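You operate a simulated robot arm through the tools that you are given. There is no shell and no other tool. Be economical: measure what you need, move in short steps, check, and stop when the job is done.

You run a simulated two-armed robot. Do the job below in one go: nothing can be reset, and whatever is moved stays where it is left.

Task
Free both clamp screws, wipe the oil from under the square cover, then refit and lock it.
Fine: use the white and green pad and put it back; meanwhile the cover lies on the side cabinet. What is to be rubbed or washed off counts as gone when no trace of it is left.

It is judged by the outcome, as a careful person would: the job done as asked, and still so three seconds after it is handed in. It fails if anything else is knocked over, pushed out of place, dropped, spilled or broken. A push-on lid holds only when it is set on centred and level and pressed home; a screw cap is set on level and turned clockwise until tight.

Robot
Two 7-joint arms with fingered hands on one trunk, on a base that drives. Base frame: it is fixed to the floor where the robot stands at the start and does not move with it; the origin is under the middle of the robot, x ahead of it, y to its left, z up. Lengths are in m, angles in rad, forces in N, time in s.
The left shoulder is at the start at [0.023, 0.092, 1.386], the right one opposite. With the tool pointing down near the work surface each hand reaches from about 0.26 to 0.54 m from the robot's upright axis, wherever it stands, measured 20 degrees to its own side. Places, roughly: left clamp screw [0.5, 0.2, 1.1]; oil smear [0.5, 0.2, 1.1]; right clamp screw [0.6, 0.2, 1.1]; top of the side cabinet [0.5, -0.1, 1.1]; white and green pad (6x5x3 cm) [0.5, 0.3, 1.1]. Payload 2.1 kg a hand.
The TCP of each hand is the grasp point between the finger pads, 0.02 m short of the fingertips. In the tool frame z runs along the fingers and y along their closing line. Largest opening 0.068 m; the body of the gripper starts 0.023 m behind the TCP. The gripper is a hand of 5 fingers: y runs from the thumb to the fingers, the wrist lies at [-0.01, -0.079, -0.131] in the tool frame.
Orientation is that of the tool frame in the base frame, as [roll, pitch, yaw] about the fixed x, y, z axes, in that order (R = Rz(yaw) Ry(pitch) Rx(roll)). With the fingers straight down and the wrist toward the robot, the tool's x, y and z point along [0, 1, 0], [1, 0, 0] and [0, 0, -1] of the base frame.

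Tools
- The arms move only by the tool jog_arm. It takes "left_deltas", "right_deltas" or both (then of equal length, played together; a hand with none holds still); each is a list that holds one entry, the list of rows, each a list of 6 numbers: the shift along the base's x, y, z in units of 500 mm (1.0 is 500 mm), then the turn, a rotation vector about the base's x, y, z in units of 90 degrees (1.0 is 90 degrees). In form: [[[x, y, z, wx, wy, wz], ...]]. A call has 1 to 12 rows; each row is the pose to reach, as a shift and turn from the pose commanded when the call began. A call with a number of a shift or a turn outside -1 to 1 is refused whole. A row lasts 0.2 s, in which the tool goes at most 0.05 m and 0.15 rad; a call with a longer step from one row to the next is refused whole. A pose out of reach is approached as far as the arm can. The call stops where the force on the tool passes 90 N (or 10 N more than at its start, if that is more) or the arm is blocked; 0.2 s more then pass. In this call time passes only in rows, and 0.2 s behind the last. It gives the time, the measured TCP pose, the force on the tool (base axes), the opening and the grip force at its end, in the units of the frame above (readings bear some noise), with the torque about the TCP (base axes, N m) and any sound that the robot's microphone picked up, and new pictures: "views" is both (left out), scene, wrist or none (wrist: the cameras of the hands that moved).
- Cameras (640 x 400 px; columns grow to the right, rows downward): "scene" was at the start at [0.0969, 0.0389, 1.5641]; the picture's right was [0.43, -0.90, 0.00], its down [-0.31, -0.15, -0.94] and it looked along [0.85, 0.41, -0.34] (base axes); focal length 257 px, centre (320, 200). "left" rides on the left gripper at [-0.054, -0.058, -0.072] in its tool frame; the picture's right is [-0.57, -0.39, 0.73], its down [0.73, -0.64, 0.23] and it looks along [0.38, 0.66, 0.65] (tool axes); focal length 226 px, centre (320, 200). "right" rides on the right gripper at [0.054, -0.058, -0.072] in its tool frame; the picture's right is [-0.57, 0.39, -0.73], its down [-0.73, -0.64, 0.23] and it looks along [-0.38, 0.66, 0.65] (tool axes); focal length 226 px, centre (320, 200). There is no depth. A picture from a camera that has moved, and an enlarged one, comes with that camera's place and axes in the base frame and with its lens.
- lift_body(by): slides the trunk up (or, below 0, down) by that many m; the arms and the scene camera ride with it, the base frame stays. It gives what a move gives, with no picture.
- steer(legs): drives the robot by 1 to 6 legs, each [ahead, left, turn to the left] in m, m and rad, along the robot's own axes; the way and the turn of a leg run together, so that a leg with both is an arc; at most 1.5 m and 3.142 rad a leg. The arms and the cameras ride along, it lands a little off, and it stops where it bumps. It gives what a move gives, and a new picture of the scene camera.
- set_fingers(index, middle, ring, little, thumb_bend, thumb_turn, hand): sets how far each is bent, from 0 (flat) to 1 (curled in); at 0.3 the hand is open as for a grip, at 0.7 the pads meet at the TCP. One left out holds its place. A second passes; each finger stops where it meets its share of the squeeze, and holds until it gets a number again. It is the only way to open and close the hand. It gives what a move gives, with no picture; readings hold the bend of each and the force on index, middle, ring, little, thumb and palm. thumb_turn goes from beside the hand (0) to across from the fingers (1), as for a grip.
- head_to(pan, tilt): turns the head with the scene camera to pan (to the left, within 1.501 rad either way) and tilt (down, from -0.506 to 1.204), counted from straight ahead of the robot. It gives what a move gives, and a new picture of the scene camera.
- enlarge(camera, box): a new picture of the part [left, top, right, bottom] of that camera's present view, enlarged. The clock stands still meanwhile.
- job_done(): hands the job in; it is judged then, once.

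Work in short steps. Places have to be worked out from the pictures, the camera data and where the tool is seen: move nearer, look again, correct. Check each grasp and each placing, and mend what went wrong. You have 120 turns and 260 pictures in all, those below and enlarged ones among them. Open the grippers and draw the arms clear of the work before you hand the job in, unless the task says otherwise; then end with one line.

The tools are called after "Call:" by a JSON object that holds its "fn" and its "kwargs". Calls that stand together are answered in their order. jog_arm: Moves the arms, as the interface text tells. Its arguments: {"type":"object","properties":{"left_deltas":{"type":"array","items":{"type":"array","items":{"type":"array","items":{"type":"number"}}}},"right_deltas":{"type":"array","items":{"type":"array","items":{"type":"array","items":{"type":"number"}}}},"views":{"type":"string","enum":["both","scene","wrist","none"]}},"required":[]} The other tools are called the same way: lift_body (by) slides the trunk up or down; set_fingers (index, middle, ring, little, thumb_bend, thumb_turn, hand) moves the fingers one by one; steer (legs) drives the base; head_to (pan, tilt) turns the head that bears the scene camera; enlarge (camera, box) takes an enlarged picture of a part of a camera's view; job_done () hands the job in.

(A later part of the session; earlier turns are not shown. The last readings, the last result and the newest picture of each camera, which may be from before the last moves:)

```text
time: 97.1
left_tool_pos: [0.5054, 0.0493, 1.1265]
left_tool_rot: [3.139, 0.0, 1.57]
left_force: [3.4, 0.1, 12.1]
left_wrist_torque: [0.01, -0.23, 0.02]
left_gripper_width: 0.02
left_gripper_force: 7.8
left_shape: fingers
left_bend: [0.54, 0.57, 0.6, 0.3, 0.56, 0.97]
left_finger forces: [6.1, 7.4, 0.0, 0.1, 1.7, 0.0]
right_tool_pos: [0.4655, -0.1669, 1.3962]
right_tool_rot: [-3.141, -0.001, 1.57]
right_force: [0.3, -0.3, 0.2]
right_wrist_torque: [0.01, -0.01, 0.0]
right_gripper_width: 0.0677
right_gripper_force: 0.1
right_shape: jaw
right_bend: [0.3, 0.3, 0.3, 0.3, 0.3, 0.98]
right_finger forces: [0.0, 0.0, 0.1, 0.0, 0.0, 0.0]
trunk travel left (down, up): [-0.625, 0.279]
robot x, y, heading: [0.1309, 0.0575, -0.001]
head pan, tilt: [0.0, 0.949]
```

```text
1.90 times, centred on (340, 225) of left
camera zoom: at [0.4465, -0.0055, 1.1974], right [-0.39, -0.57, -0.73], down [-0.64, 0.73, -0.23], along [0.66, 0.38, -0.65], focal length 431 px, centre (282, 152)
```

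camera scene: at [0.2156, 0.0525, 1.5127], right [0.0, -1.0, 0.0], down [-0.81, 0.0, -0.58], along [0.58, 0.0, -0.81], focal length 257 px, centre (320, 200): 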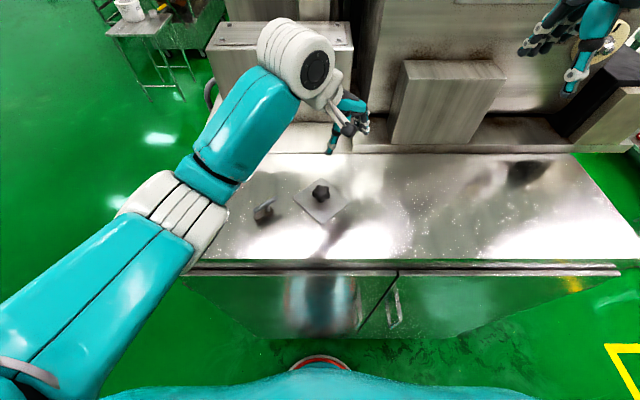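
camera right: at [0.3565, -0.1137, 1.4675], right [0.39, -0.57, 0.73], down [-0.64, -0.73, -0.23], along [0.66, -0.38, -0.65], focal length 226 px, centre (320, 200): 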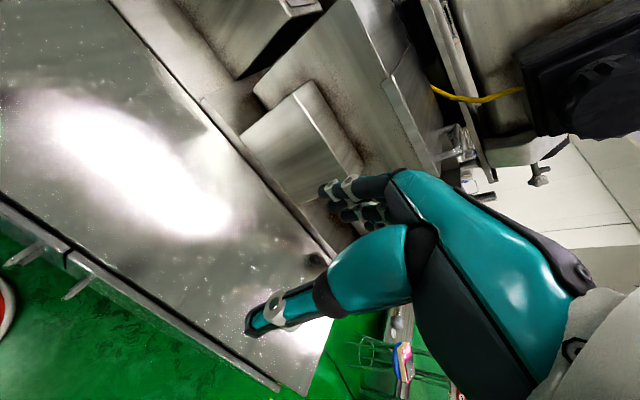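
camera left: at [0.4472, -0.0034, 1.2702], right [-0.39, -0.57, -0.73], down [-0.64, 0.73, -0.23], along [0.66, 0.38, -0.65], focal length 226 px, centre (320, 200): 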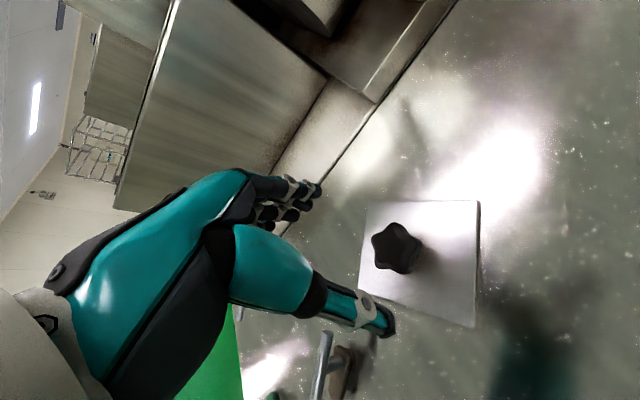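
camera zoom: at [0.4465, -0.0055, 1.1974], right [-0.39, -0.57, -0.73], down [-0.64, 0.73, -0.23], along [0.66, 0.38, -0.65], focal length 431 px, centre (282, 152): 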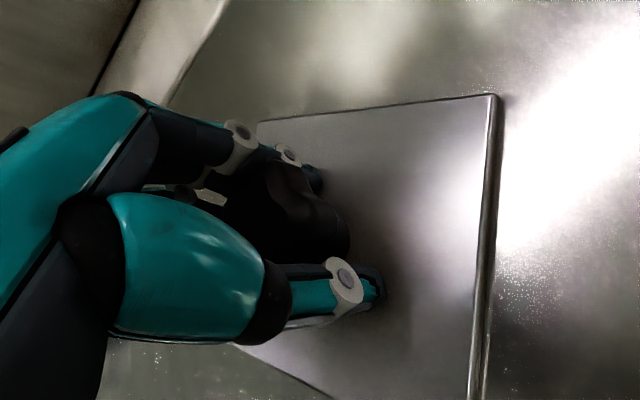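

The finger tips press on the plate, so I raise 2.5 mm and then squeeze moderately.

Call:
{"fn": "jog_arm", "kwargs": {"left_deltas": [[[0, 0, 0.005, 0, 0, 0]]], "views": "none"}}

Call:
{"fn": "set_fingers", "kwargs": {"hand": "left", "index": 0.66, "middle": 0.66, "thumb_bend": 0.66}}

Call:
{"fn": "enlarge", "kwargs": {"camera": "left", "box": [200, 120, 480, 330]}}

```text
time: 97.5
left_tool_pos: [0.504, 0.05, 1.1274]
left_tool_rot: [-3.14, -0.001, 1.574]
left_force: [0.3, -0.4, -0.3]
left_wrist_torque: [0.01, -0.02, -0.02]
left_gripper_width: 0.0205
left_gripper_force: 3.1
left_shape: fingers
left_bend: [0.55, 0.59, 0.6, 0.3, 0.55, 0.97]
left_finger forces: [2.2, 0.8, 0.1, 0.1, 2.4, 0.0]
right_tool_pos: [0.4649, -0.1669, 1.3947]
right_tool_rot: [3.141, 0.0, 1.568]
right_force: [0.3, 0.1, -0.3]
right_wrist_torque: [-0.01, 0.01, -0.02]
right_gripper_width: 0.0676
right_gripper_force: 0.1
right_shape: jaw
right_bend: [0.3, 0.3, 0.3, 0.3, 0.3, 0.98]
right_finger forces: [0.0, 0.1, 0.1, 0.0, 0.0, 0.1]
trunk travel left (down, up): [-0.625, 0.279]
robot x, y, heading: [0.132, 0.0544, 0.0]
head pan, tilt: [0.0, 0.949]
```

```text
time: 98.5
left_tool_pos: [0.5043, 0.0496, 1.1273]
left_tool_rot: [3.141, 0.0, 1.574]
left_force: [0.2, 0.2, -0.1]
left_wrist_torque: [0.0, 0.01, 0.0]
left_gripper_width: 0.0185
left_gripper_force: 5.4
left_shape: fingers
left_bend: [0.57, 0.62, 0.6, 0.3, 0.55, 0.97]
left_finger forces: [3.8, 2.0, 0.0, 0.1, 5.3, 0.1]
right_tool_pos: [0.4649, -0.1671, 1.3956]
right_tool_rot: [3.14, 0.0, 1.57]
right_force: [-0.3, 0.3, -0.1]
right_wrist_torque: [-0.02, 0.0, 0.0]
right_gripper_width: 0.0678
right_gripper_force: 0.0
right_shape: jaw
right_bend: [0.3, 0.3, 0.3, 0.3, 0.3, 0.98]
right_finger forces: [0.0, 0.0, 0.1, 0.1, 0.0, 0.0]
trunk travel left (down, up): [-0.625, 0.279]
robot x, y, heading: [0.1287, 0.0581, -0.001]
head pan, tilt: [0.0, 0.949]
```

```text
1.90 times, centred on (340, 225) of left
camera zoom: at [0.4464, -0.0053, 1.1996], right [-0.39, -0.57, -0.73], down [-0.64, 0.73, -0.23], along [0.66, 0.38, -0.65], focal length 431 px, centre (282, 152)
```

zoom: 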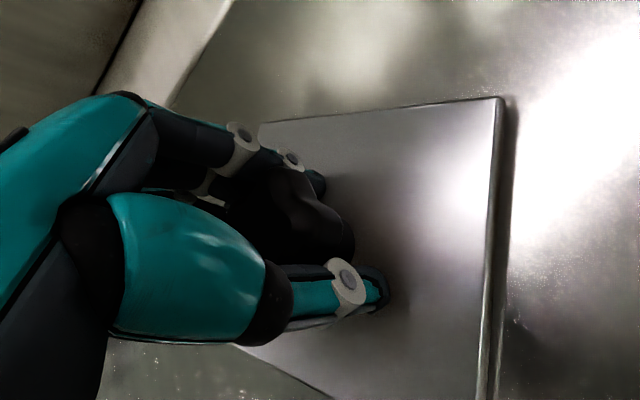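

Balanced grip. A touch more squeeze and a 1.5 cm trial lift.

Call:
{"fn": "set_fingers", "kwargs": {"hand": "left", "index": 0.7, "middle": 0.72, "thumb_bend": 0.7}}

Call:
{"fn": "jog_arm", "kwargs": {"left_deltas": [[[0, 0, 0.01, 0, 0, 0], [0, 0, 0.02, 0, 0, 0], [0, 0, 0.03, 0, 0, 0]]], "views": "none"}}

Call:
{"fn": "enlarge", "kwargs": {"camera": "left", "box": [200, 120, 480, 330]}}

Call:
{"fn": "enlarge", "kwargs": {"camera": "scene", "box": [270, 130, 370, 230]}}

```text
time: 99.5
left_tool_pos: [0.5058, 0.0492, 1.1278]
left_tool_rot: [-3.141, 0.001, 1.573]
left_force: [0.1, 0.3, -0.3]
left_wrist_torque: [0.01, 0.02, -0.01]
left_gripper_width: 0.0175
left_gripper_force: 8.9
left_shape: fingers
left_bend: [0.59, 0.64, 0.6, 0.3, 0.57, 0.96]
left_finger forces: [5.2, 4.3, 0.0, 0.1, 8.2, 0.0]
right_tool_pos: [0.4661, -0.1664, 1.3954]
right_tool_rot: [3.14, -0.001, 1.571]
right_force: [0.0, -0.2, 0.5]
right_wrist_torque: [-0.02, 0.02, -0.02]
right_gripper_width: 0.0676
right_gripper_force: 0.1
right_shape: jaw
right_bend: [0.3, 0.3, 0.3, 0.3, 0.3, 0.98]
right_finger forces: [0.1, 0.0, 0.1, 0.1, 0.0, 0.1]
trunk travel left (down, up): [-0.625, 0.279]
robot x, y, heading: [0.1286, 0.055, 0.001]
head pan, tilt: [0.0, 0.949]
```

```text
time: 100.3
left_tool_pos: [0.506, 0.0502, 1.1432]
left_tool_rot: [-3.141, 0.0, 1.572]
left_force: [0.5, -0.5, -1.8]
left_wrist_torque: [0.0, -0.02, -0.01]
left_gripper_width: 0.0178
left_gripper_force: 8.8
left_shape: fingers
left_bend: [0.59, 0.64, 0.6, 0.3, 0.57, 0.96]
left_finger forces: [5.3, 4.4, 0.0, 0.0, 8.2, 0.1]
right_tool_pos: [0.4658, -0.1669, 1.3944]
right_tool_rot: [3.141, 0.0, 1.571]
right_force: [0.6, -0.7, -0.5]
right_wrist_torque: [0.03, -0.01, 0.03]
right_gripper_width: 0.0677
right_gripper_force: 0.0
right_shape: jaw
right_bend: [0.3, 0.3, 0.3, 0.3, 0.3, 0.98]
right_finger forces: [0.1, 0.0, 0.1, 0.1, 0.0, 0.1]
trunk travel left (down, up): [-0.625, 0.279]
robot x, y, heading: [0.1321, 0.0528, -0.0]
head pan, tilt: [0.0, 0.949]
```

```text
1.90 times, centred on (340, 225) of left
camera zoom: at [0.4464, -0.0053, 1.2154], right [-0.39, -0.57, -0.73], down [-0.64, 0.73, -0.23], along [0.66, 0.38, -0.65], focal length 431 px, centre (282, 152)
```

zoom: 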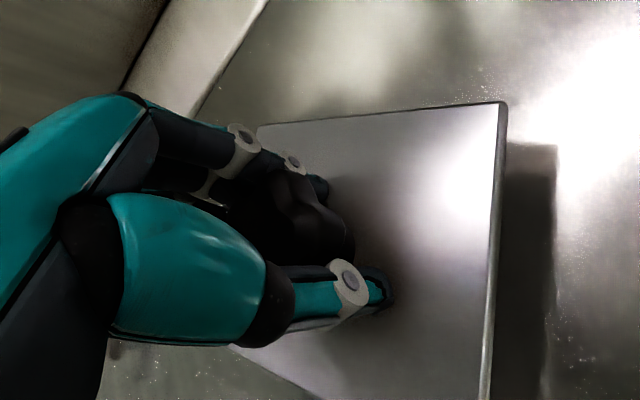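

```text
4.00 times, centred on (320, 180) of scene
camera zoom: at [0.2157, 0.0523, 1.5126], right [0.0, -1.0, 0.0], down [-0.81, 0.0, -0.58], along [0.58, 0.0, -0.81], focal length 1027 px, centre (320, 280)
```

zoom: 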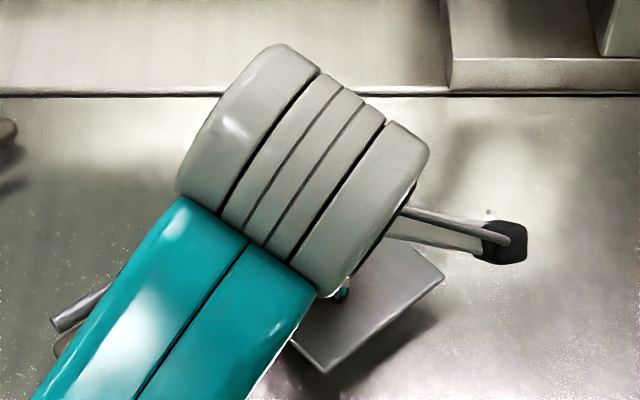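

Firm and level this time. I raise and carry it above its seat, turning −41°.

Call:
{"fn": "jog_arm", "kwargs": {"left_deltas": [[[0, 0, 0.05, 0, 0, 0], [0, 0, 0.1, 0, 0, 0], [0, 0.02, 0.14, 0, 0, -0.03], [0.01, 0.05, 0.14, 0, 0, -0.08], [0.015, 0.09, 0.14, 0, 0, -0.14], [0.02, 0.13, 0.14, 0, 0, -0.2], [0.03, 0.17, 0.14, 0, 0, -0.27], [0.04, 0.21, 0.14, 0, 0, -0.33], [0.047, 0.25, 0.14, 0, 0, -0.39], [0.052, 0.28, 0.14, 0, 0, -0.44], [0.054, 0.289, 0.13, 0, 0, -0.459]]], "views": "none"}}

Call:
{"fn": "head_to", "kwargs": {"pan": 0.35, "tilt": 0.9}}

Call:
{"fn": "enlarge", "kwargs": {"camera": "scene", "box": [260, 120, 380, 240]}}

Call:
{"fn": "enlarge", "kwargs": {"camera": "left", "box": [200, 80, 620, 400]}}

```text
time: 102.7
left_tool_pos: [0.5312, 0.1938, 1.2096]
left_tool_rot: [3.14, 0.0, 0.849]
left_force: [-0.1, -0.1, -2.4]
left_wrist_torque: [-0.01, -0.02, 0.02]
left_gripper_width: 0.0172
left_gripper_force: 9.1
left_shape: fingers
left_bend: [0.59, 0.64, 0.6, 0.3, 0.57, 0.96]
left_finger forces: [5.0, 4.4, 0.0, 0.0, 8.0, 0.0]
right_tool_pos: [0.4674, -0.1677, 1.3948]
right_tool_rot: [3.141, 0.002, 1.569]
right_force: [0.2, 0.2, -0.3]
right_wrist_torque: [-0.04, 0.02, -0.02]
right_gripper_width: 0.0676
right_gripper_force: 0.1
right_shape: jaw
right_bend: [0.3, 0.3, 0.3, 0.3, 0.3, 0.98]
right_finger forces: [0.0, 0.0, 0.0, 0.0, 0.0, 0.0]
trunk travel left (down, up): [-0.625, 0.279]
robot x, y, heading: [0.1265, 0.0575, -0.002]
head pan, tilt: [0.0, 0.949]
```

```text
time: 103.5
left_tool_pos: [0.5315, 0.1937, 1.2095]
left_tool_rot: [3.141, -0.002, 0.851]
left_force: [0.2, 0.4, -2.7]
left_wrist_torque: [-0.01, 0.02, -0.03]
left_gripper_width: 0.0174
left_gripper_force: 8.2
left_shape: fingers
left_bend: [0.59, 0.64, 0.6, 0.3, 0.57, 0.96]
left_finger forces: [5.0, 4.5, 0.0, 0.1, 8.0, 0.0]
right_tool_pos: [0.4662, -0.1667, 1.3958]
right_tool_rot: [-3.141, 0.0, 1.569]
right_force: [0.2, -0.7, -0.6]
right_wrist_torque: [-0.01, 0.0, 0.01]
right_gripper_width: 0.0681
right_gripper_force: 0.1
right_shape: jaw
right_bend: [0.3, 0.3, 0.3, 0.3, 0.3, 0.98]
right_finger forces: [0.0, 0.0, 0.0, 0.0, 0.0, 0.0]
trunk travel left (down, up): [-0.625, 0.279]
robot x, y, heading: [0.1329, 0.0564, -0.008]
head pan, tilt: [0.351, 0.901]
camera scene: at [0.2139, 0.0784, 1.5163], right [0.34, -0.94, 0.0], down [-0.74, -0.27, -0.62], along [0.58, 0.21, -0.78], focal length 257 px, centre (320, 200)
```

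scene: 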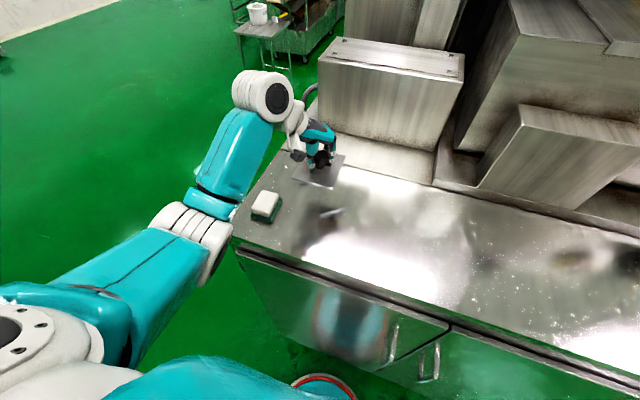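

```text
3.33 times, centred on (320, 180) of scene
camera zoom: at [0.2139, 0.0784, 1.5163], right [0.34, -0.94, 0.0], down [-0.74, -0.27, -0.62], along [0.58, 0.21, -0.78], focal length 856 px, centre (320, 267)
```

zoom: 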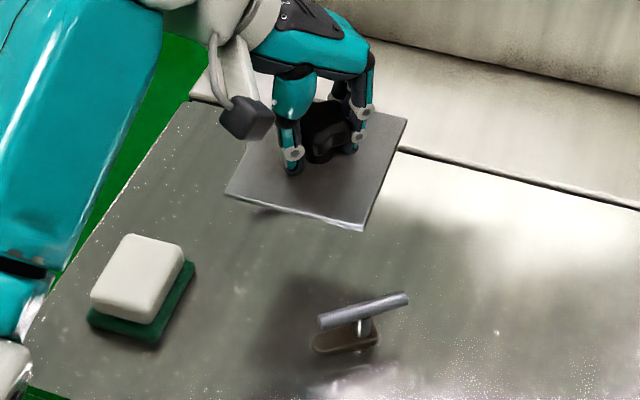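

```text
1.25 times, centred on (410, 240) of left
camera zoom: at [0.451, 0.1911, 1.281], right [-0.66, -0.17, -0.73], down [0.0, 0.97, -0.23], along [0.75, -0.15, -0.65], focal length 283 px, centre (208, 150)
```

zoom: 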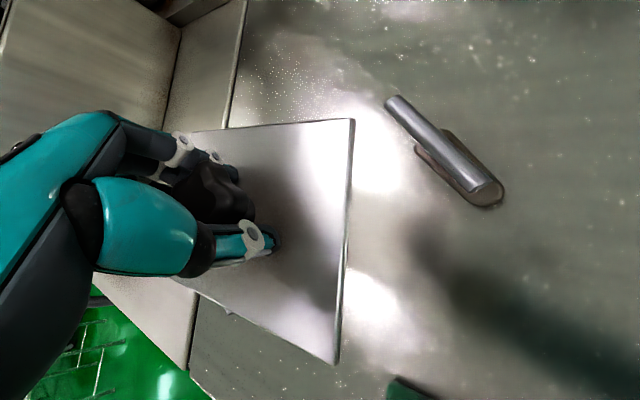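

Corners project onto the original footprint to within ~1 mm and ~0.5°. I lower straight down to near contact.

Call:
{"fn": "jog_arm", "kwargs": {"left_deltas": [[[0, 0, -0.04, 0, 0, 0], [0, 0, -0.08, 0, 0, 0], [0, 0, -0.12, 0, 0, 0], [0, 0, -0.15, 0, 0, 0], [0, 0, -0.157, 0, 0, 0]]], "views": "none"}}

Call:
{"fn": "enlarge", "kwargs": {"camera": "scene", "box": [260, 120, 380, 240]}}

```text
time: 104.7
left_tool_pos: [0.5319, 0.1934, 1.1313]
left_tool_rot: [3.14, 0.001, 0.851]
left_force: [-0.5, 0.4, -1.9]
left_wrist_torque: [0.0, 0.0, -0.03]
left_gripper_width: 0.0172
left_gripper_force: 8.7
left_shape: fingers
left_bend: [0.59, 0.64, 0.6, 0.3, 0.57, 0.96]
left_finger forces: [5.0, 4.5, 0.0, 0.1, 7.9, 0.1]
right_tool_pos: [0.4662, -0.1668, 1.3953]
right_tool_rot: [-3.14, -0.002, 1.569]
right_force: [0.0, 0.0, 0.5]
right_wrist_torque: [0.02, -0.01, 0.0]
right_gripper_width: 0.0679
right_gripper_force: 0.0
right_shape: jaw
right_bend: [0.3, 0.3, 0.3, 0.3, 0.3, 0.98]
right_finger forces: [0.1, 0.1, 0.0, 0.0, 0.1, 0.1]
trunk travel left (down, up): [-0.625, 0.279]
robot x, y, heading: [0.1295, 0.056, -0.001]
head pan, tilt: [0.351, 0.901]
```

```text
3.33 times, centred on (320, 180) of scene
camera zoom: at [0.2139, 0.0785, 1.5163], right [0.34, -0.94, 0.0], down [-0.74, -0.27, -0.62], along [0.58, 0.21, -0.78], focal length 856 px, centre (320, 267)
```

zoom: 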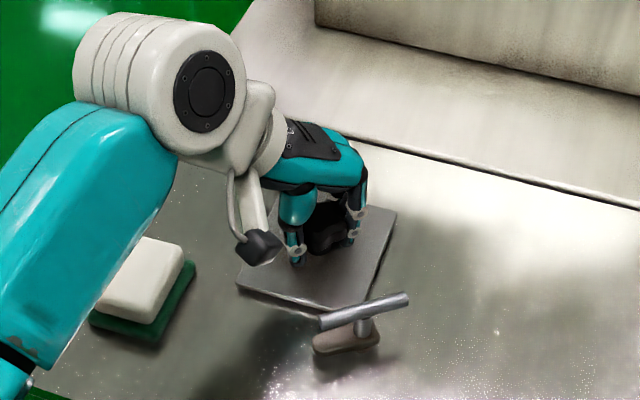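

Within ~1 mm. I make the final lowering until the weight comes off.

Call:
{"fn": "jog_arm", "kwargs": {"left_deltas": [[[0, -0.002, -0.003, 0, 0, 0], [0, -0.002, -0.007, 0, 0, 0]]], "views": "none"}}

```text
time: 105.3
left_tool_pos: [0.5313, 0.1931, 1.1277]
left_tool_rot: [-3.14, -0.001, 0.852]
left_force: [0.5, -0.3, -2.1]
left_wrist_torque: [-0.02, -0.04, 0.03]
left_gripper_width: 0.0173
left_gripper_force: 9.1
left_shape: fingers
left_bend: [0.59, 0.64, 0.6, 0.3, 0.57, 0.96]
left_finger forces: [5.0, 4.5, 0.0, 0.1, 7.9, 0.0]
right_tool_pos: [0.4663, -0.1668, 1.3958]
right_tool_rot: [3.14, 0.0, 1.568]
right_force: [0.2, -0.6, -0.6]
right_wrist_torque: [-0.02, 0.0, 0.05]
right_gripper_width: 0.0676
right_gripper_force: 0.2
right_shape: jaw
right_bend: [0.3, 0.3, 0.3, 0.3, 0.3, 0.98]
right_finger forces: [0.1, 0.0, 0.0, 0.1, 0.0, 0.0]
trunk travel left (down, up): [-0.625, 0.279]
robot x, y, heading: [0.1302, 0.0542, -0.003]
head pan, tilt: [0.351, 0.901]
```

Still weight on the hand; 1 mm steps further.

Call:
{"fn": "jog_arm", "kwargs": {"left_deltas": [[[0, 0, -0.002, 0, 0, 0], [0, 0, -0.004, 0, 0, 0]]], "views": "none"}}

Call:
{"fn": "enlarge", "kwargs": {"camera": "scene", "box": [280, 140, 360, 220]}}

```text
time: 105.9
left_tool_pos: [0.532, 0.1912, 1.125]
left_tool_rot: [3.139, 0.0, 0.852]
left_force: [-1.1, 1.5, 2.1]
left_wrist_torque: [0.02, 0.08, -0.02]
left_gripper_width: 0.0168
left_gripper_force: 8.6
left_shape: fingers
left_bend: [0.6, 0.65, 0.6, 0.3, 0.57, 0.96]
left_finger forces: [6.4, 4.3, 0.0, 0.0, 8.3, 0.1]
right_tool_pos: [0.4663, -0.1674, 1.3948]
right_tool_rot: [3.141, 0.0, 1.568]
right_force: [-0.5, 0.3, 0.5]
right_wrist_torque: [0.01, 0.01, -0.04]
right_gripper_width: 0.0677
right_gripper_force: 0.0
right_shape: jaw
right_bend: [0.3, 0.3, 0.3, 0.3, 0.3, 0.98]
right_finger forces: [0.0, 0.0, 0.1, 0.1, 0.0, 0.0]
trunk travel left (down, up): [-0.625, 0.279]
robot x, y, heading: [0.1303, 0.0567, -0.004]
head pan, tilt: [0.351, 0.901]
```

```text
5.00 times, centred on (320, 180) of scene
camera zoom: at [0.2135, 0.0786, 1.5163], right [0.34, -0.94, 0.0], down [-0.74, -0.27, -0.62], along [0.58, 0.21, -0.78], focal length 1284 px, centre (320, 300)
```

zoom: 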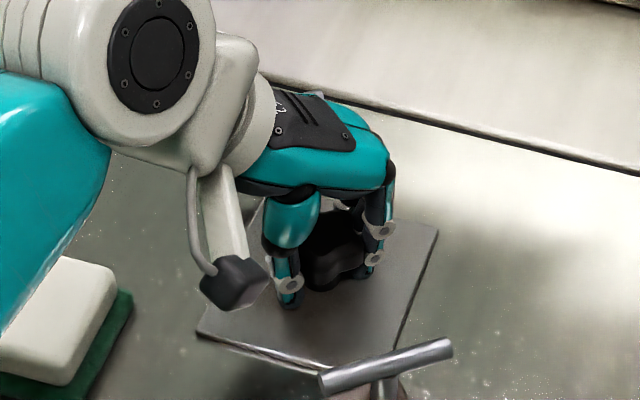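

Contact (+2 N). I open and lift, then check the alignment.

Call:
{"fn": "set_fingers", "kwargs": {"hand": "left", "index": 0.3, "middle": 0.3, "ring": 0.3, "little": 0.3, "thumb_bend": 0.3}}

Call:
{"fn": "jog_arm", "kwargs": {"left_deltas": [[[0, 0, 0.04, 0, 0, 0], [0, 0, 0.1, 0, 0, 0], [0, 0, 0.18, 0, 0, 0], [0, 0.03, 0.24, 0, 0, 0.05], [0, 0.09, 0.25, 0, 0, 0.12], [-0.02, 0.15, 0.25, 0, 0, 0.2], [-0.04, 0.2, 0.25, 0, 0, 0.28], [-0.06, 0.23, 0.25, 0, 0, 0.36], [-0.06, 0.25, 0.25, 0, 0, 0.44]]], "views": "none"}}

Call:
{"fn": "head_to", "kwargs": {"pan": 0.3, "tilt": 0.85}}

Call:
{"fn": "enlarge", "kwargs": {"camera": "scene", "box": [240, 140, 360, 260]}}

```text
time: 106.9
left_tool_pos: [0.5312, 0.1921, 1.1244]
left_tool_rot: [-3.142, 0.001, 0.849]
left_force: [0.1, -0.1, 0.0]
left_wrist_torque: [0.03, 0.0, -0.05]
left_gripper_width: 0.0618
left_gripper_force: 0.0
left_shape: fingers
left_bend: [0.3, 0.3, 0.3, 0.3, 0.3, 0.98]
left_finger forces: [0.0, 0.0, 0.0, 0.0, 0.1, 0.0]
right_tool_pos: [0.4659, -0.1668, 1.3949]
right_tool_rot: [-3.141, 0.001, 1.569]
right_force: [-0.6, -0.3, 0.1]
right_wrist_torque: [-0.03, 0.01, -0.01]
right_gripper_width: 0.068
right_gripper_force: 0.0
right_shape: jaw
right_bend: [0.3, 0.3, 0.3, 0.3, 0.3, 0.98]
right_finger forces: [0.1, 0.0, 0.1, 0.1, 0.0, 0.0]
trunk travel left (down, up): [-0.625, 0.279]
robot x, y, heading: [0.1301, 0.0569, -0.001]
head pan, tilt: [0.351, 0.901]
```

```text
time: 108.9
left_tool_pos: [0.5005, 0.3174, 1.2502]
left_tool_rot: [-3.141, 0.0, 1.546]
left_force: [-0.2, 0.0, 0.6]
left_wrist_torque: [0.0, -0.03, 0.03]
left_gripper_width: 0.0623
left_gripper_force: 0.1
left_shape: fingers
left_bend: [0.3, 0.3, 0.3, 0.3, 0.3, 0.98]
left_finger forces: [0.0, 0.0, 0.0, 0.1, 0.0, 0.0]
right_tool_pos: [0.4665, -0.1665, 1.3952]
right_tool_rot: [3.141, 0.0, 1.569]
right_force: [0.4, -0.5, 0.2]
right_wrist_torque: [0.01, -0.02, 0.02]
right_gripper_width: 0.0679
right_gripper_force: 0.1
right_shape: jaw
right_bend: [0.3, 0.3, 0.3, 0.3, 0.3, 0.98]
right_finger forces: [0.0, 0.1, 0.0, 0.1, 0.0, 0.1]
trunk travel left (down, up): [-0.625, 0.279]
robot x, y, heading: [0.1279, 0.0549, -0.003]
head pan, tilt: [0.351, 0.901]
```

```text
time: 109.6
left_tool_pos: [0.5015, 0.3166, 1.2497]
left_tool_rot: [-3.141, 0.0, 1.543]
left_force: [0.1, 0.4, 0.0]
left_wrist_torque: [0.02, 0.04, -0.04]
left_gripper_width: 0.0624
left_gripper_force: 0.1
left_shape: fingers
left_bend: [0.3, 0.3, 0.3, 0.3, 0.3, 0.98]
left_finger forces: [0.1, 0.0, 0.0, 0.0, 0.0, 0.0]
right_tool_pos: [0.4647, -0.167, 1.396]
right_tool_rot: [3.141, 0.001, 1.57]
right_force: [-0.3, -0.5, 0.3]
right_wrist_torque: [0.03, 0.01, 0.02]
right_gripper_width: 0.068
right_gripper_force: 0.1
right_shape: jaw
right_bend: [0.3, 0.3, 0.3, 0.3, 0.3, 0.98]
right_finger forces: [0.0, 0.1, 0.1, 0.1, 0.0, 0.0]
trunk travel left (down, up): [-0.625, 0.279]
robot x, y, heading: [0.1289, 0.0527, -0.006]
head pan, tilt: [0.3, 0.85]
camera scene: at [0.2175, 0.0757, 1.5202], right [0.29, -0.96, 0.0], down [-0.72, -0.22, -0.66], along [0.63, 0.19, -0.75], focal length 257 px, centre (320, 200)
```

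scene: 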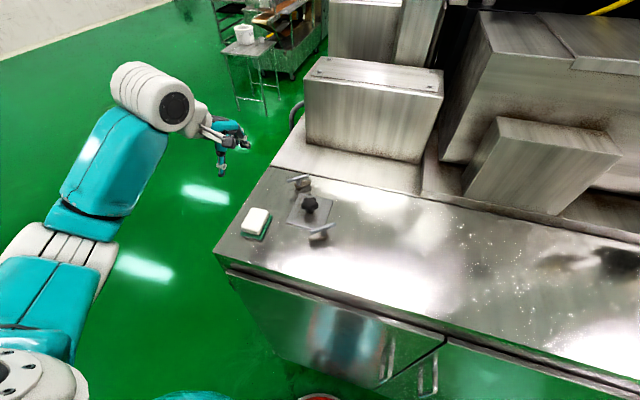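

```text
3.33 times, centred on (300, 200) of scene
camera zoom: at [0.2175, 0.0757, 1.5202], right [0.29, -0.96, 0.0], down [-0.72, -0.22, -0.66], along [0.63, 0.19, -0.75], focal length 856 px, centre (387, 200)
```

zoom: 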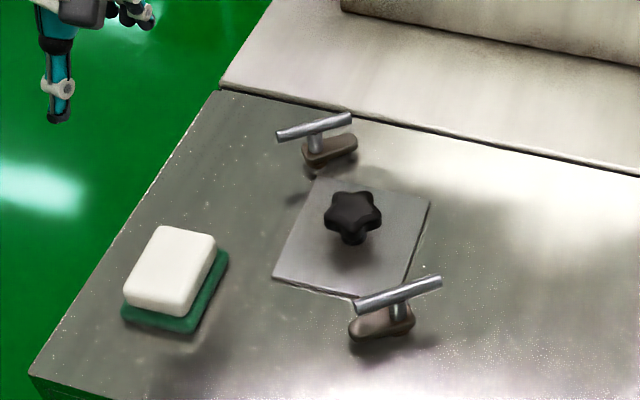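

The view matches the reference taken before removal almost pixel for pixel. I zoom for seating detail.

Call:
{"fn": "enlarge", "kwargs": {"camera": "scene", "box": [280, 165, 340, 225]}}

```text
6.67 times, centred on (310, 195) of scene
camera zoom: at [0.2175, 0.0757, 1.5202], right [0.29, -0.96, 0.0], down [-0.72, -0.22, -0.66], along [0.63, 0.19, -0.75], focal length 1712 px, centre (387, 233)
```

zoom: 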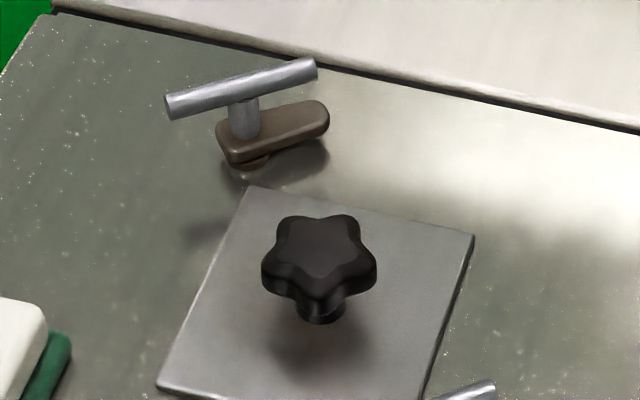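

Cover sits flat in place. Now lock the rear clamp: approach with yaw ≈2.30 along its bar.

Call:
{"fn": "jog_arm", "kwargs": {"left_deltas": [[[0.025, -0.02, 0, 0, 0, 0.07], [0.05, -0.04, 0, 0, 0, 0.14], [0.075, -0.065, 0, 0, 0, 0.21], [0.1, -0.09, 0, 0, 0, 0.28], [0.125, -0.11, 0, 0, 0, 0.35], [0.15, -0.13, 0, 0, 0, 0.42], [0.167, -0.151, -0.03, 0, 0, 0.482], [0.167, -0.151, -0.08, 0, 0, 0.482]]], "views": "wrist"}}

```text
time: 111.4
left_tool_pos: [0.585, 0.2412, 1.2093]
left_tool_rot: [-3.141, 0.001, 2.3]
left_force: [-0.1, 0.0, 0.2]
left_wrist_torque: [-0.04, 0.01, -0.03]
left_gripper_width: 0.0621
left_gripper_force: 0.0
left_shape: fingers
left_bend: [0.3, 0.3, 0.3, 0.3, 0.3, 0.98]
left_finger forces: [0.0, 0.0, 0.0, 0.1, 0.1, 0.0]
right_tool_pos: [0.4655, -0.1671, 1.3951]
right_tool_rot: [3.141, 0.0, 1.569]
right_force: [-0.6, 1.1, 0.1]
right_wrist_torque: [-0.01, -0.02, -0.02]
right_gripper_width: 0.0676
right_gripper_force: 0.1
right_shape: jaw
right_bend: [0.3, 0.3, 0.3, 0.3, 0.3, 0.98]
right_finger forces: [0.0, 0.1, 0.0, 0.0, 0.1, 0.1]
trunk travel left (down, up): [-0.625, 0.279]
robot x, y, heading: [0.131, 0.0506, -0.006]
head pan, tilt: [0.3, 0.85]
camera left: at [0.5769, 0.1623, 1.2815], right [0.09, -0.68, -0.73], down [-0.97, 0.12, -0.23], along [0.24, 0.72, -0.65], focal length 226 px, centre (320, 200)
```

left: 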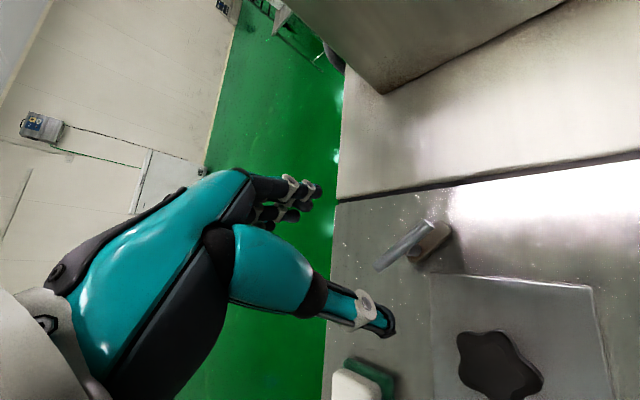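

Well aligned. Descend and pinch with index and thumb.

Call:
{"fn": "jog_arm", "kwargs": {"left_deltas": [[[0, 0, -0.04, 0, 0, 0], [0, 0, -0.08, 0, 0, 0], [0, 0, -0.11, 0, 0, 0], [0, 0, -0.126, 0, 0, 0]]], "views": "none"}}

Call:
{"fn": "set_fingers", "kwargs": {"hand": "left", "index": 0.7, "thumb_bend": 0.7}}

Call:
{"fn": "enlarge", "kwargs": {"camera": "left", "box": [200, 120, 480, 330]}}

```text
time: 112.4
left_tool_pos: [0.5838, 0.2416, 1.1468]
left_tool_rot: [-3.141, 0.001, 2.301]
left_force: [1.1, 0.1, 0.7]
left_wrist_torque: [0.03, 0.0, -0.01]
left_gripper_width: 0.0625
left_gripper_force: 0.1
left_shape: fingers
left_bend: [0.3, 0.3, 0.3, 0.3, 0.3, 0.98]
left_finger forces: [0.0, 0.1, 0.1, 0.0, 0.0, 0.0]
right_tool_pos: [0.4649, -0.1663, 1.3944]
right_tool_rot: [-3.141, -0.001, 1.568]
right_force: [0.1, -0.1, -0.1]
right_wrist_torque: [0.02, 0.01, -0.01]
right_gripper_width: 0.0678
right_gripper_force: 0.1
right_shape: jaw
right_bend: [0.3, 0.3, 0.3, 0.3, 0.3, 0.98]
right_finger forces: [0.0, 0.0, 0.1, 0.1, 0.0, 0.0]
trunk travel left (down, up): [-0.625, 0.279]
robot x, y, heading: [0.1281, 0.0532, -0.001]
head pan, tilt: [0.3, 0.85]
```

```text
time: 113.4
left_tool_pos: [0.5841, 0.2414, 1.1459]
left_tool_rot: [-3.141, 0.0, 2.297]
left_force: [1.6, 0.6, -0.3]
left_wrist_torque: [0.02, -0.04, 0.03]
left_gripper_width: 0.0021
left_gripper_force: 1.7
left_shape: fingers
left_bend: [0.63, 0.3, 0.3, 0.3, 0.69, 0.98]
left_finger forces: [2.5, 0.1, 0.0, 0.0, 0.4, 0.0]
right_tool_pos: [0.4671, -0.1657, 1.3952]
right_tool_rot: [3.14, -0.001, 1.568]
right_force: [-0.2, 0.0, -0.3]
right_wrist_torque: [0.01, 0.03, -0.02]
right_gripper_width: 0.0676
right_gripper_force: 0.1
right_shape: jaw
right_bend: [0.3, 0.3, 0.3, 0.3, 0.3, 0.98]
right_finger forces: [0.0, 0.0, 0.0, 0.0, 0.0, 0.1]
trunk travel left (down, up): [-0.625, 0.279]
robot x, y, heading: [0.1323, 0.0545, 0.002]
head pan, tilt: [0.3, 0.85]
```

```text
1.90 times, centred on (340, 225) of left
camera zoom: at [0.5771, 0.1622, 1.2187], right [0.09, -0.68, -0.73], down [-0.97, 0.12, -0.23], along [0.24, 0.72, -0.65], focal length 431 px, centre (282, 152)
```

zoom: 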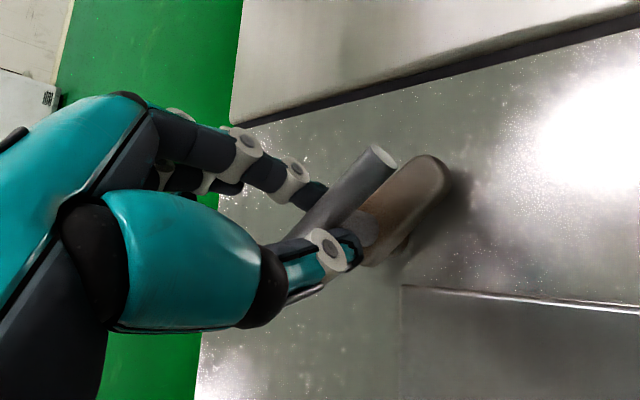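

Good pinch. Squeeze and turn clockwise in two stages.

Call:
{"fn": "set_fingers", "kwargs": {"hand": "left", "index": 0.8, "thumb_bend": 0.8}}

Call:
{"fn": "jog_arm", "kwargs": {"left_deltas": [[[0, 0, 0, 0, 0, -0.09], [0, 0, 0, 0, 0, -0.18], [0, 0, 0, 0, 0, -0.27], [0, 0, 0, 0, 0, -0.36], [0, 0, 0, 0, 0, -0.45], [0, 0, 0, 0, 0, -0.54], [0, 0, 0, 0, 0, -0.63], [0, 0, 0, 0, 0, -0.72], [0, 0, 0, 0, 0, -0.8]]], "views": "none"}}

Call:
{"fn": "enlarge", "kwargs": {"camera": "left", "box": [200, 120, 480, 330]}}

```text
time: 114.4
left_tool_pos: [0.5855, 0.2414, 1.1469]
left_tool_rot: [3.141, 0.002, 2.3]
left_force: [2.9, -0.1, -2.0]
left_wrist_torque: [0.01, 0.01, -0.01]
left_gripper_width: 0.0
left_gripper_force: 6.8
left_shape: fingers
left_bend: [0.75, 0.3, 0.3, 0.3, 0.72, 0.97]
left_finger forces: [6.8, 0.0, 0.0, 0.1, 5.5, 0.0]
right_tool_pos: [0.4669, -0.1658, 1.3948]
right_tool_rot: [-3.138, 0.0, 1.569]
right_force: [-0.1, 0.6, 0.2]
right_wrist_torque: [-0.02, -0.02, -0.02]
right_gripper_width: 0.0677
right_gripper_force: 0.0
right_shape: jaw
right_bend: [0.3, 0.3, 0.3, 0.3, 0.3, 0.98]
right_finger forces: [0.1, 0.0, 0.1, 0.0, 0.0, 0.0]
trunk travel left (down, up): [-0.625, 0.279]
robot x, y, heading: [0.1289, 0.0529, -0.0]
head pan, tilt: [0.3, 0.85]
```

```text
time: 116.4
left_tool_pos: [0.5862, 0.242, 1.1471]
left_tool_rot: [3.141, 0.0, 1.041]
left_force: [3.3, 0.7, -1.0]
left_wrist_torque: [0.05, -0.07, 0.02]
left_gripper_width: 0.0
left_gripper_force: 7.0
left_shape: fingers
left_bend: [0.75, 0.3, 0.3, 0.3, 0.73, 0.99]
left_finger forces: [8.0, 0.1, 0.0, 0.0, 5.8, 0.1]
right_tool_pos: [0.4678, -0.1656, 1.3951]
right_tool_rot: [-3.141, 0.001, 1.569]
right_force: [0.2, -0.7, 0.3]
right_wrist_torque: [-0.01, 0.0, 0.01]
right_gripper_width: 0.0677
right_gripper_force: 0.1
right_shape: jaw
right_bend: [0.3, 0.3, 0.3, 0.3, 0.3, 0.98]
right_finger forces: [0.0, 0.0, 0.1, 0.1, 0.1, 0.0]
trunk travel left (down, up): [-0.625, 0.279]
robot x, y, heading: [0.1289, 0.0547, -0.002]
head pan, tilt: [0.3, 0.85]
```

```text
1.90 times, centred on (340, 225) of left
camera zoom: at [0.5077, 0.2253, 1.2186], right [-0.62, -0.29, -0.73], down [-0.18, 0.96, -0.23], along [0.76, -0.01, -0.65], focal length 431 px, centre (282, 152)
```

zoom: 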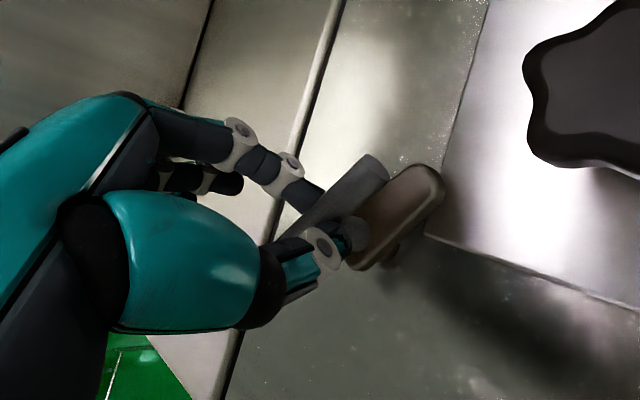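

It follows. Continue clockwise to the stop.

Call:
{"fn": "jog_arm", "kwargs": {"left_deltas": [[[0, 0, 0, 0, 0, -0.08], [0, 0, 0, 0, 0, -0.16], [0, 0, 0, 0, 0, -0.23], [0, 0, 0, 0, 0, -0.3], [0, 0, 0, 0, 0, -0.36], [0, 0, 0, 0, 0, -0.4]]], "views": "none"}}

Call:
{"fn": "enlarge", "kwargs": {"camera": "left", "box": [200, 120, 480, 330]}}

Call:
{"fn": "enlarge", "kwargs": {"camera": "scene", "box": [260, 140, 340, 220]}}

```text
time: 117.8
left_tool_pos: [0.5728, 0.2357, 1.1483]
left_tool_rot: [3.139, -0.003, 0.412]
left_force: [20.2, -0.5, 8.3]
left_wrist_torque: [-0.09, -0.3, 0.22]
left_gripper_width: 0.0
left_gripper_force: 10.5
left_shape: fingers
left_bend: [0.75, 0.3, 0.3, 0.3, 0.77, 0.99]
left_finger forces: [17.7, 0.0, 0.1, 0.0, 3.1, 0.1]
left hand out of reach, approached as far as the arm can: row 4, 5, 6
right_tool_pos: [0.4699, -0.1688, 1.394]
right_tool_rot: [-3.137, 0.001, 1.571]
right_force: [0.4, -0.3, -0.3]
right_wrist_torque: [0.02, 0.0, -0.01]
right_gripper_width: 0.0677
right_gripper_force: 0.0
right_shape: jaw
right_bend: [0.3, 0.3, 0.3, 0.3, 0.3, 0.98]
right_finger forces: [0.0, 0.1, 0.0, 0.1, 0.0, 0.1]
trunk travel left (down, up): [-0.625, 0.279]
robot x, y, heading: [0.13, 0.0546, -0.008]
head pan, tilt: [0.3, 0.85]
```

```text
1.90 times, centred on (340, 225) of left
camera zoom: at [0.4991, 0.2681, 1.2197], right [-0.67, 0.13, -0.73], down [0.42, 0.88, -0.23], along [0.61, -0.46, -0.64], focal length 431 px, centre (282, 152)
```

zoom: 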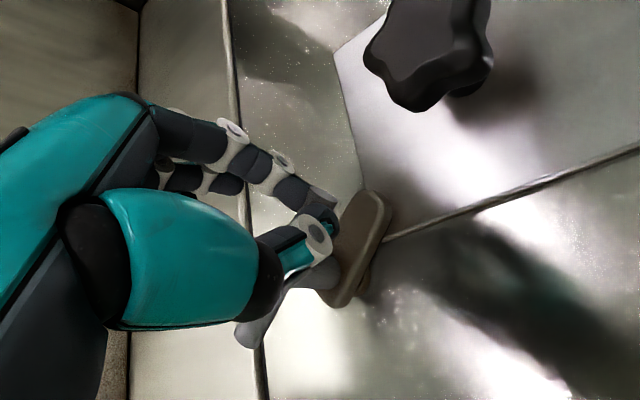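

```text
5.00 times, centred on (300, 180) of scene
camera zoom: at [0.2217, 0.0751, 1.52], right [0.29, -0.96, 0.0], down [-0.72, -0.22, -0.66], along [0.63, 0.19, -0.75], focal length 1284 px, centre (420, 300)
```

zoom: 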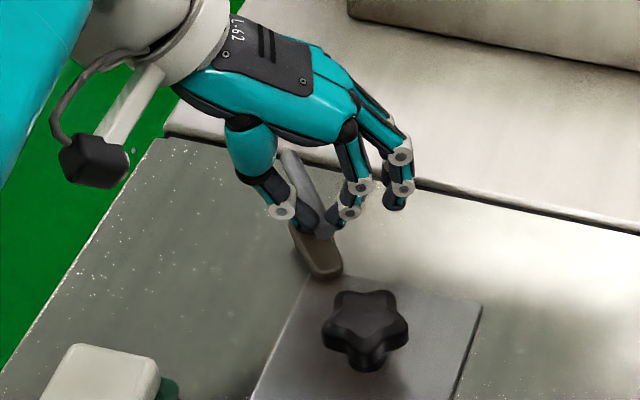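

The reach limit pulled the hand a bit, but the toe is over the corner. I release, back off and look.

Call:
{"fn": "set_fingers", "kwargs": {"hand": "left", "index": 0.3, "thumb_bend": 0.3}}

Call:
{"fn": "jog_arm", "kwargs": {"left_deltas": [[[-0.01, 0.0, 0.05, 0, 0, 0.03], [-0.02, 0, 0.12, 0, 0, 0.1], [-0.04, 0, 0.2, 0, 0, 0.18], [-0.08, 0.02, 0.22, 0, 0, 0.26], [-0.12, 0.04, 0.22, 0, 0, 0.34], [-0.15, 0.06, 0.22, 0, 0, 0.42], [-0.17, 0.1, 0.22, 0, 0, 0.5], [-0.18, 0.13, 0.22, 0, 0, 0.58], [-0.18, 0.15, 0.22, 0, 0, 0.66]]], "views": "none"}}

Call:
{"fn": "enlarge", "kwargs": {"camera": "scene", "box": [240, 140, 360, 260]}}

Call:
{"fn": "enlarge", "kwargs": {"camera": "scene", "box": [280, 165, 340, 225]}}

```text
time: 118.8
left_tool_pos: [0.569, 0.237, 1.1477]
left_tool_rot: [3.14, 0.001, 0.414]
left_force: [0.0, 0.2, 1.3]
left_wrist_torque: [-0.01, 0.01, 0.0]
left_gripper_width: 0.0621
left_gripper_force: 0.1
left_shape: fingers
left_bend: [0.3, 0.3, 0.3, 0.3, 0.3, 0.98]
left_finger forces: [0.1, 0.1, 0.0, 0.1, 0.1, 0.0]
right_tool_pos: [0.4655, -0.1674, 1.3952]
right_tool_rot: [3.14, 0.0, 1.57]
right_force: [0.1, 0.5, 0.0]
right_wrist_torque: [0.01, 0.03, 0.03]
right_gripper_width: 0.0677
right_gripper_force: 0.0
right_shape: jaw
right_bend: [0.3, 0.3, 0.3, 0.3, 0.3, 0.98]
right_finger forces: [0.1, 0.0, 0.1, 0.1, 0.0, 0.0]
trunk travel left (down, up): [-0.625, 0.279]
robot x, y, heading: [0.1289, 0.052, -0.006]
head pan, tilt: [0.3, 0.85]
```

```text
time: 120.8
left_tool_pos: [0.479, 0.313, 1.2588]
left_tool_rot: [3.14, -0.001, 1.453]
left_force: [0.3, -0.2, -0.6]
left_wrist_torque: [-0.03, -0.02, -0.01]
left_gripper_width: 0.0618
left_gripper_force: 0.1
left_shape: fingers
left_bend: [0.3, 0.3, 0.3, 0.3, 0.3, 0.98]
left_finger forces: [0.1, 0.1, 0.0, 0.0, 0.0, 0.1]
right_tool_pos: [0.4665, -0.1666, 1.395]
right_tool_rot: [3.141, 0.001, 1.569]
right_force: [-0.7, -0.3, 0.4]
right_wrist_torque: [0.01, 0.03, -0.01]
right_gripper_width: 0.0679
right_gripper_force: 0.0
right_shape: jaw
right_bend: [0.3, 0.3, 0.3, 0.3, 0.3, 0.98]
right_finger forces: [0.0, 0.0, 0.1, 0.0, 0.0, 0.1]
trunk travel left (down, up): [-0.625, 0.279]
robot x, y, heading: [0.1317, 0.0526, -0.003]
head pan, tilt: [0.3, 0.85]
```

```text
3.33 times, centred on (300, 200) of scene
camera zoom: at [0.2175, 0.0757, 1.5202], right [0.29, -0.96, 0.0], down [-0.72, -0.22, -0.66], along [0.63, 0.19, -0.75], focal length 856 px, centre (387, 200)
```

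zoom: 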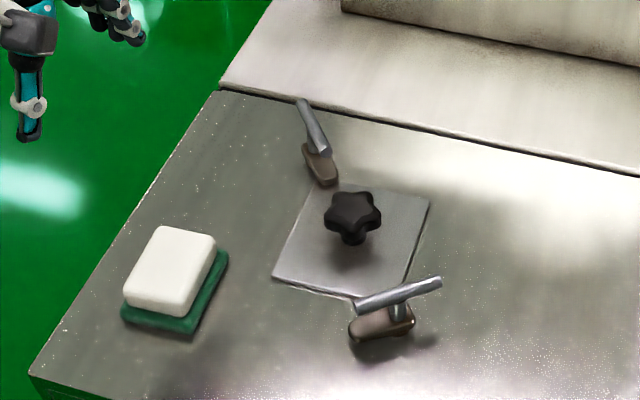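

```text
6.67 times, centred on (310, 195) of scene
camera zoom: at [0.2175, 0.0757, 1.5202], right [0.29, -0.96, 0.0], down [-0.72, -0.22, -0.66], along [0.63, 0.19, -0.75], focal length 1712 px, centre (387, 233)
```

zoom: 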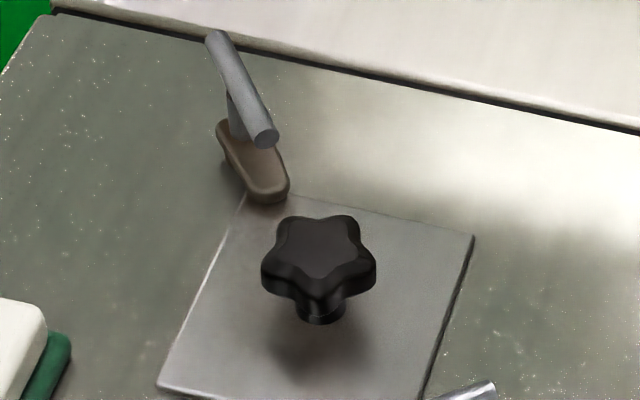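

The rear clamp is back exactly at its original locked pose. Now the front clamp: approach with yaw ≈2.2.

Call:
{"fn": "jog_arm", "kwargs": {"left_deltas": [[[0, -0.04, 0, 0, 0, 0.07], [0, -0.09, 0, 0, 0, 0.14], [0, -0.14, 0, 0, 0, 0.21], [0, -0.19, 0, 0, 0, 0.28], [0, -0.24, 0, 0, 0, 0.35], [0, -0.29, 0, 0, 0, 0.42], [0, -0.326, -0.03, 0, 0, 0.475], [0, -0.326, -0.1, 0, 0, 0.475]]], "views": "wrist"}}

```text
time: 122.6
left_tool_pos: [0.4787, 0.1469, 1.2096]
left_tool_rot: [3.141, -0.002, 2.2]
left_force: [1.2, -0.8, 0.2]
left_wrist_torque: [0.0, 0.03, -0.02]
left_gripper_width: 0.0622
left_gripper_force: 0.0
left_shape: fingers
left_bend: [0.3, 0.3, 0.3, 0.3, 0.3, 0.98]
left_finger forces: [0.0, 0.1, 0.0, 0.0, 0.1, 0.0]
right_tool_pos: [0.4656, -0.1667, 1.3946]
right_tool_rot: [3.141, -0.001, 1.569]
right_force: [0.0, -0.3, -0.1]
right_wrist_torque: [-0.04, 0.0, 0.03]
right_gripper_width: 0.0678
right_gripper_force: 0.0
right_shape: jaw
right_bend: [0.3, 0.3, 0.3, 0.3, 0.3, 0.98]
right_finger forces: [0.0, 0.0, 0.1, 0.0, 0.0, 0.1]
trunk travel left (down, up): [-0.625, 0.279]
robot x, y, heading: [0.1312, 0.0564, -0.003]
head pan, tilt: [0.3, 0.85]
camera left: at [0.4631, 0.0695, 1.282], right [0.02, -0.69, -0.73], down [-0.95, 0.22, -0.23], along [0.32, 0.7, -0.65], focal length 226 px, centre (320, 200)
```

left: 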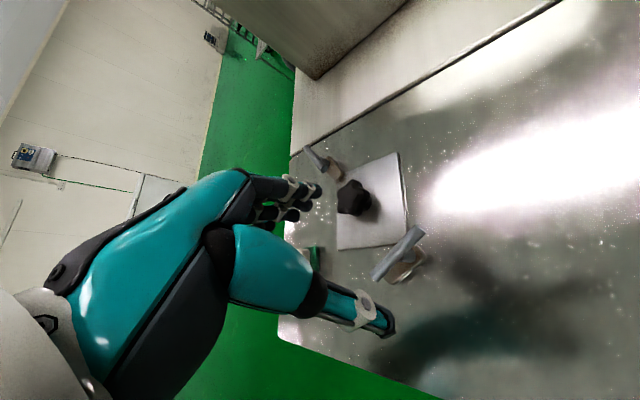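

Aligned. Descend and pinch.

Call:
{"fn": "jog_arm", "kwargs": {"left_deltas": [[[0, 0.003, -0.04, 0, 0, 0], [0, 0.003, -0.08, 0, 0, 0], [0, 0.003, -0.11, 0, 0, 0], [0, 0.003, -0.126, 0, 0, 0]]], "views": "none"}}

Call:
{"fn": "set_fingers", "kwargs": {"hand": "left", "index": 0.7, "thumb_bend": 0.7}}

Call:
{"fn": "enlarge", "kwargs": {"camera": "left", "box": [200, 120, 480, 330]}}

```text
time: 123.6
left_tool_pos: [0.4796, 0.1508, 1.1462]
left_tool_rot: [3.14, 0.001, 2.197]
left_force: [0.1, -0.1, 0.3]
left_wrist_torque: [-0.02, 0.0, 0.0]
left_gripper_width: 0.0623
left_gripper_force: 0.1
left_shape: fingers
left_bend: [0.3, 0.3, 0.3, 0.3, 0.3, 0.98]
left_finger forces: [0.0, 0.0, 0.1, 0.0, 0.1, 0.0]
right_tool_pos: [0.4655, -0.1661, 1.3956]
right_tool_rot: [-3.141, -0.001, 1.569]
right_force: [-0.3, 0.5, 0.7]
right_wrist_torque: [-0.01, -0.05, 0.0]
right_gripper_width: 0.0677
right_gripper_force: 0.1
right_shape: jaw
right_bend: [0.3, 0.3, 0.3, 0.3, 0.3, 0.98]
right_finger forces: [0.0, 0.1, 0.0, 0.0, 0.0, 0.0]
trunk travel left (down, up): [-0.625, 0.279]
robot x, y, heading: [0.1299, 0.0559, -0.0]
head pan, tilt: [0.3, 0.85]
```

```text
time: 124.6
left_tool_pos: [0.4789, 0.1506, 1.1463]
left_tool_rot: [-3.141, 0.0, 2.197]
left_force: [1.1, 0.0, -1.0]
left_wrist_torque: [-0.01, 0.0, 0.01]
left_gripper_width: 0.0005
left_gripper_force: 1.0
left_shape: fingers
left_bend: [0.66, 0.3, 0.3, 0.3, 0.68, 0.98]
left_finger forces: [1.5, 0.0, 0.0, 0.1, 0.6, 0.1]
right_tool_pos: [0.4653, -0.1668, 1.3946]
right_tool_rot: [-3.141, -0.002, 1.569]
right_force: [-0.4, -0.2, -1.4]
right_wrist_torque: [0.02, 0.0, -0.01]
right_gripper_width: 0.0676
right_gripper_force: 0.0
right_shape: jaw
right_bend: [0.3, 0.3, 0.3, 0.3, 0.3, 0.98]
right_finger forces: [0.1, 0.0, 0.0, 0.1, 0.0, 0.0]
trunk travel left (down, up): [-0.625, 0.279]
robot x, y, heading: [0.1286, 0.0527, -0.004]
head pan, tilt: [0.3, 0.85]
```

```text
1.90 times, centred on (340, 225) of left
camera zoom: at [0.4631, 0.0716, 1.218], right [0.02, -0.69, -0.73], down [-0.95, 0.22, -0.23], along [0.32, 0.69, -0.65], focal length 431 px, centre (282, 152)
```

zoom: 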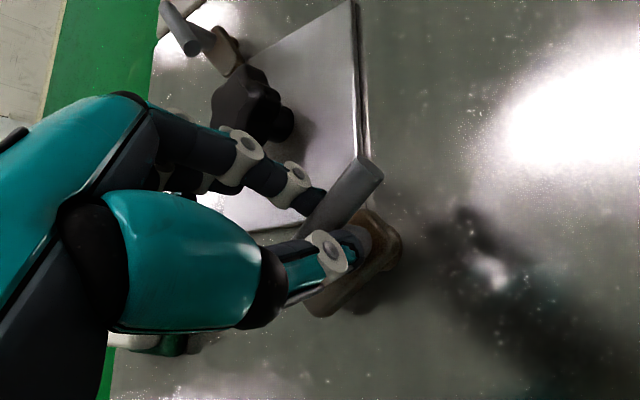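

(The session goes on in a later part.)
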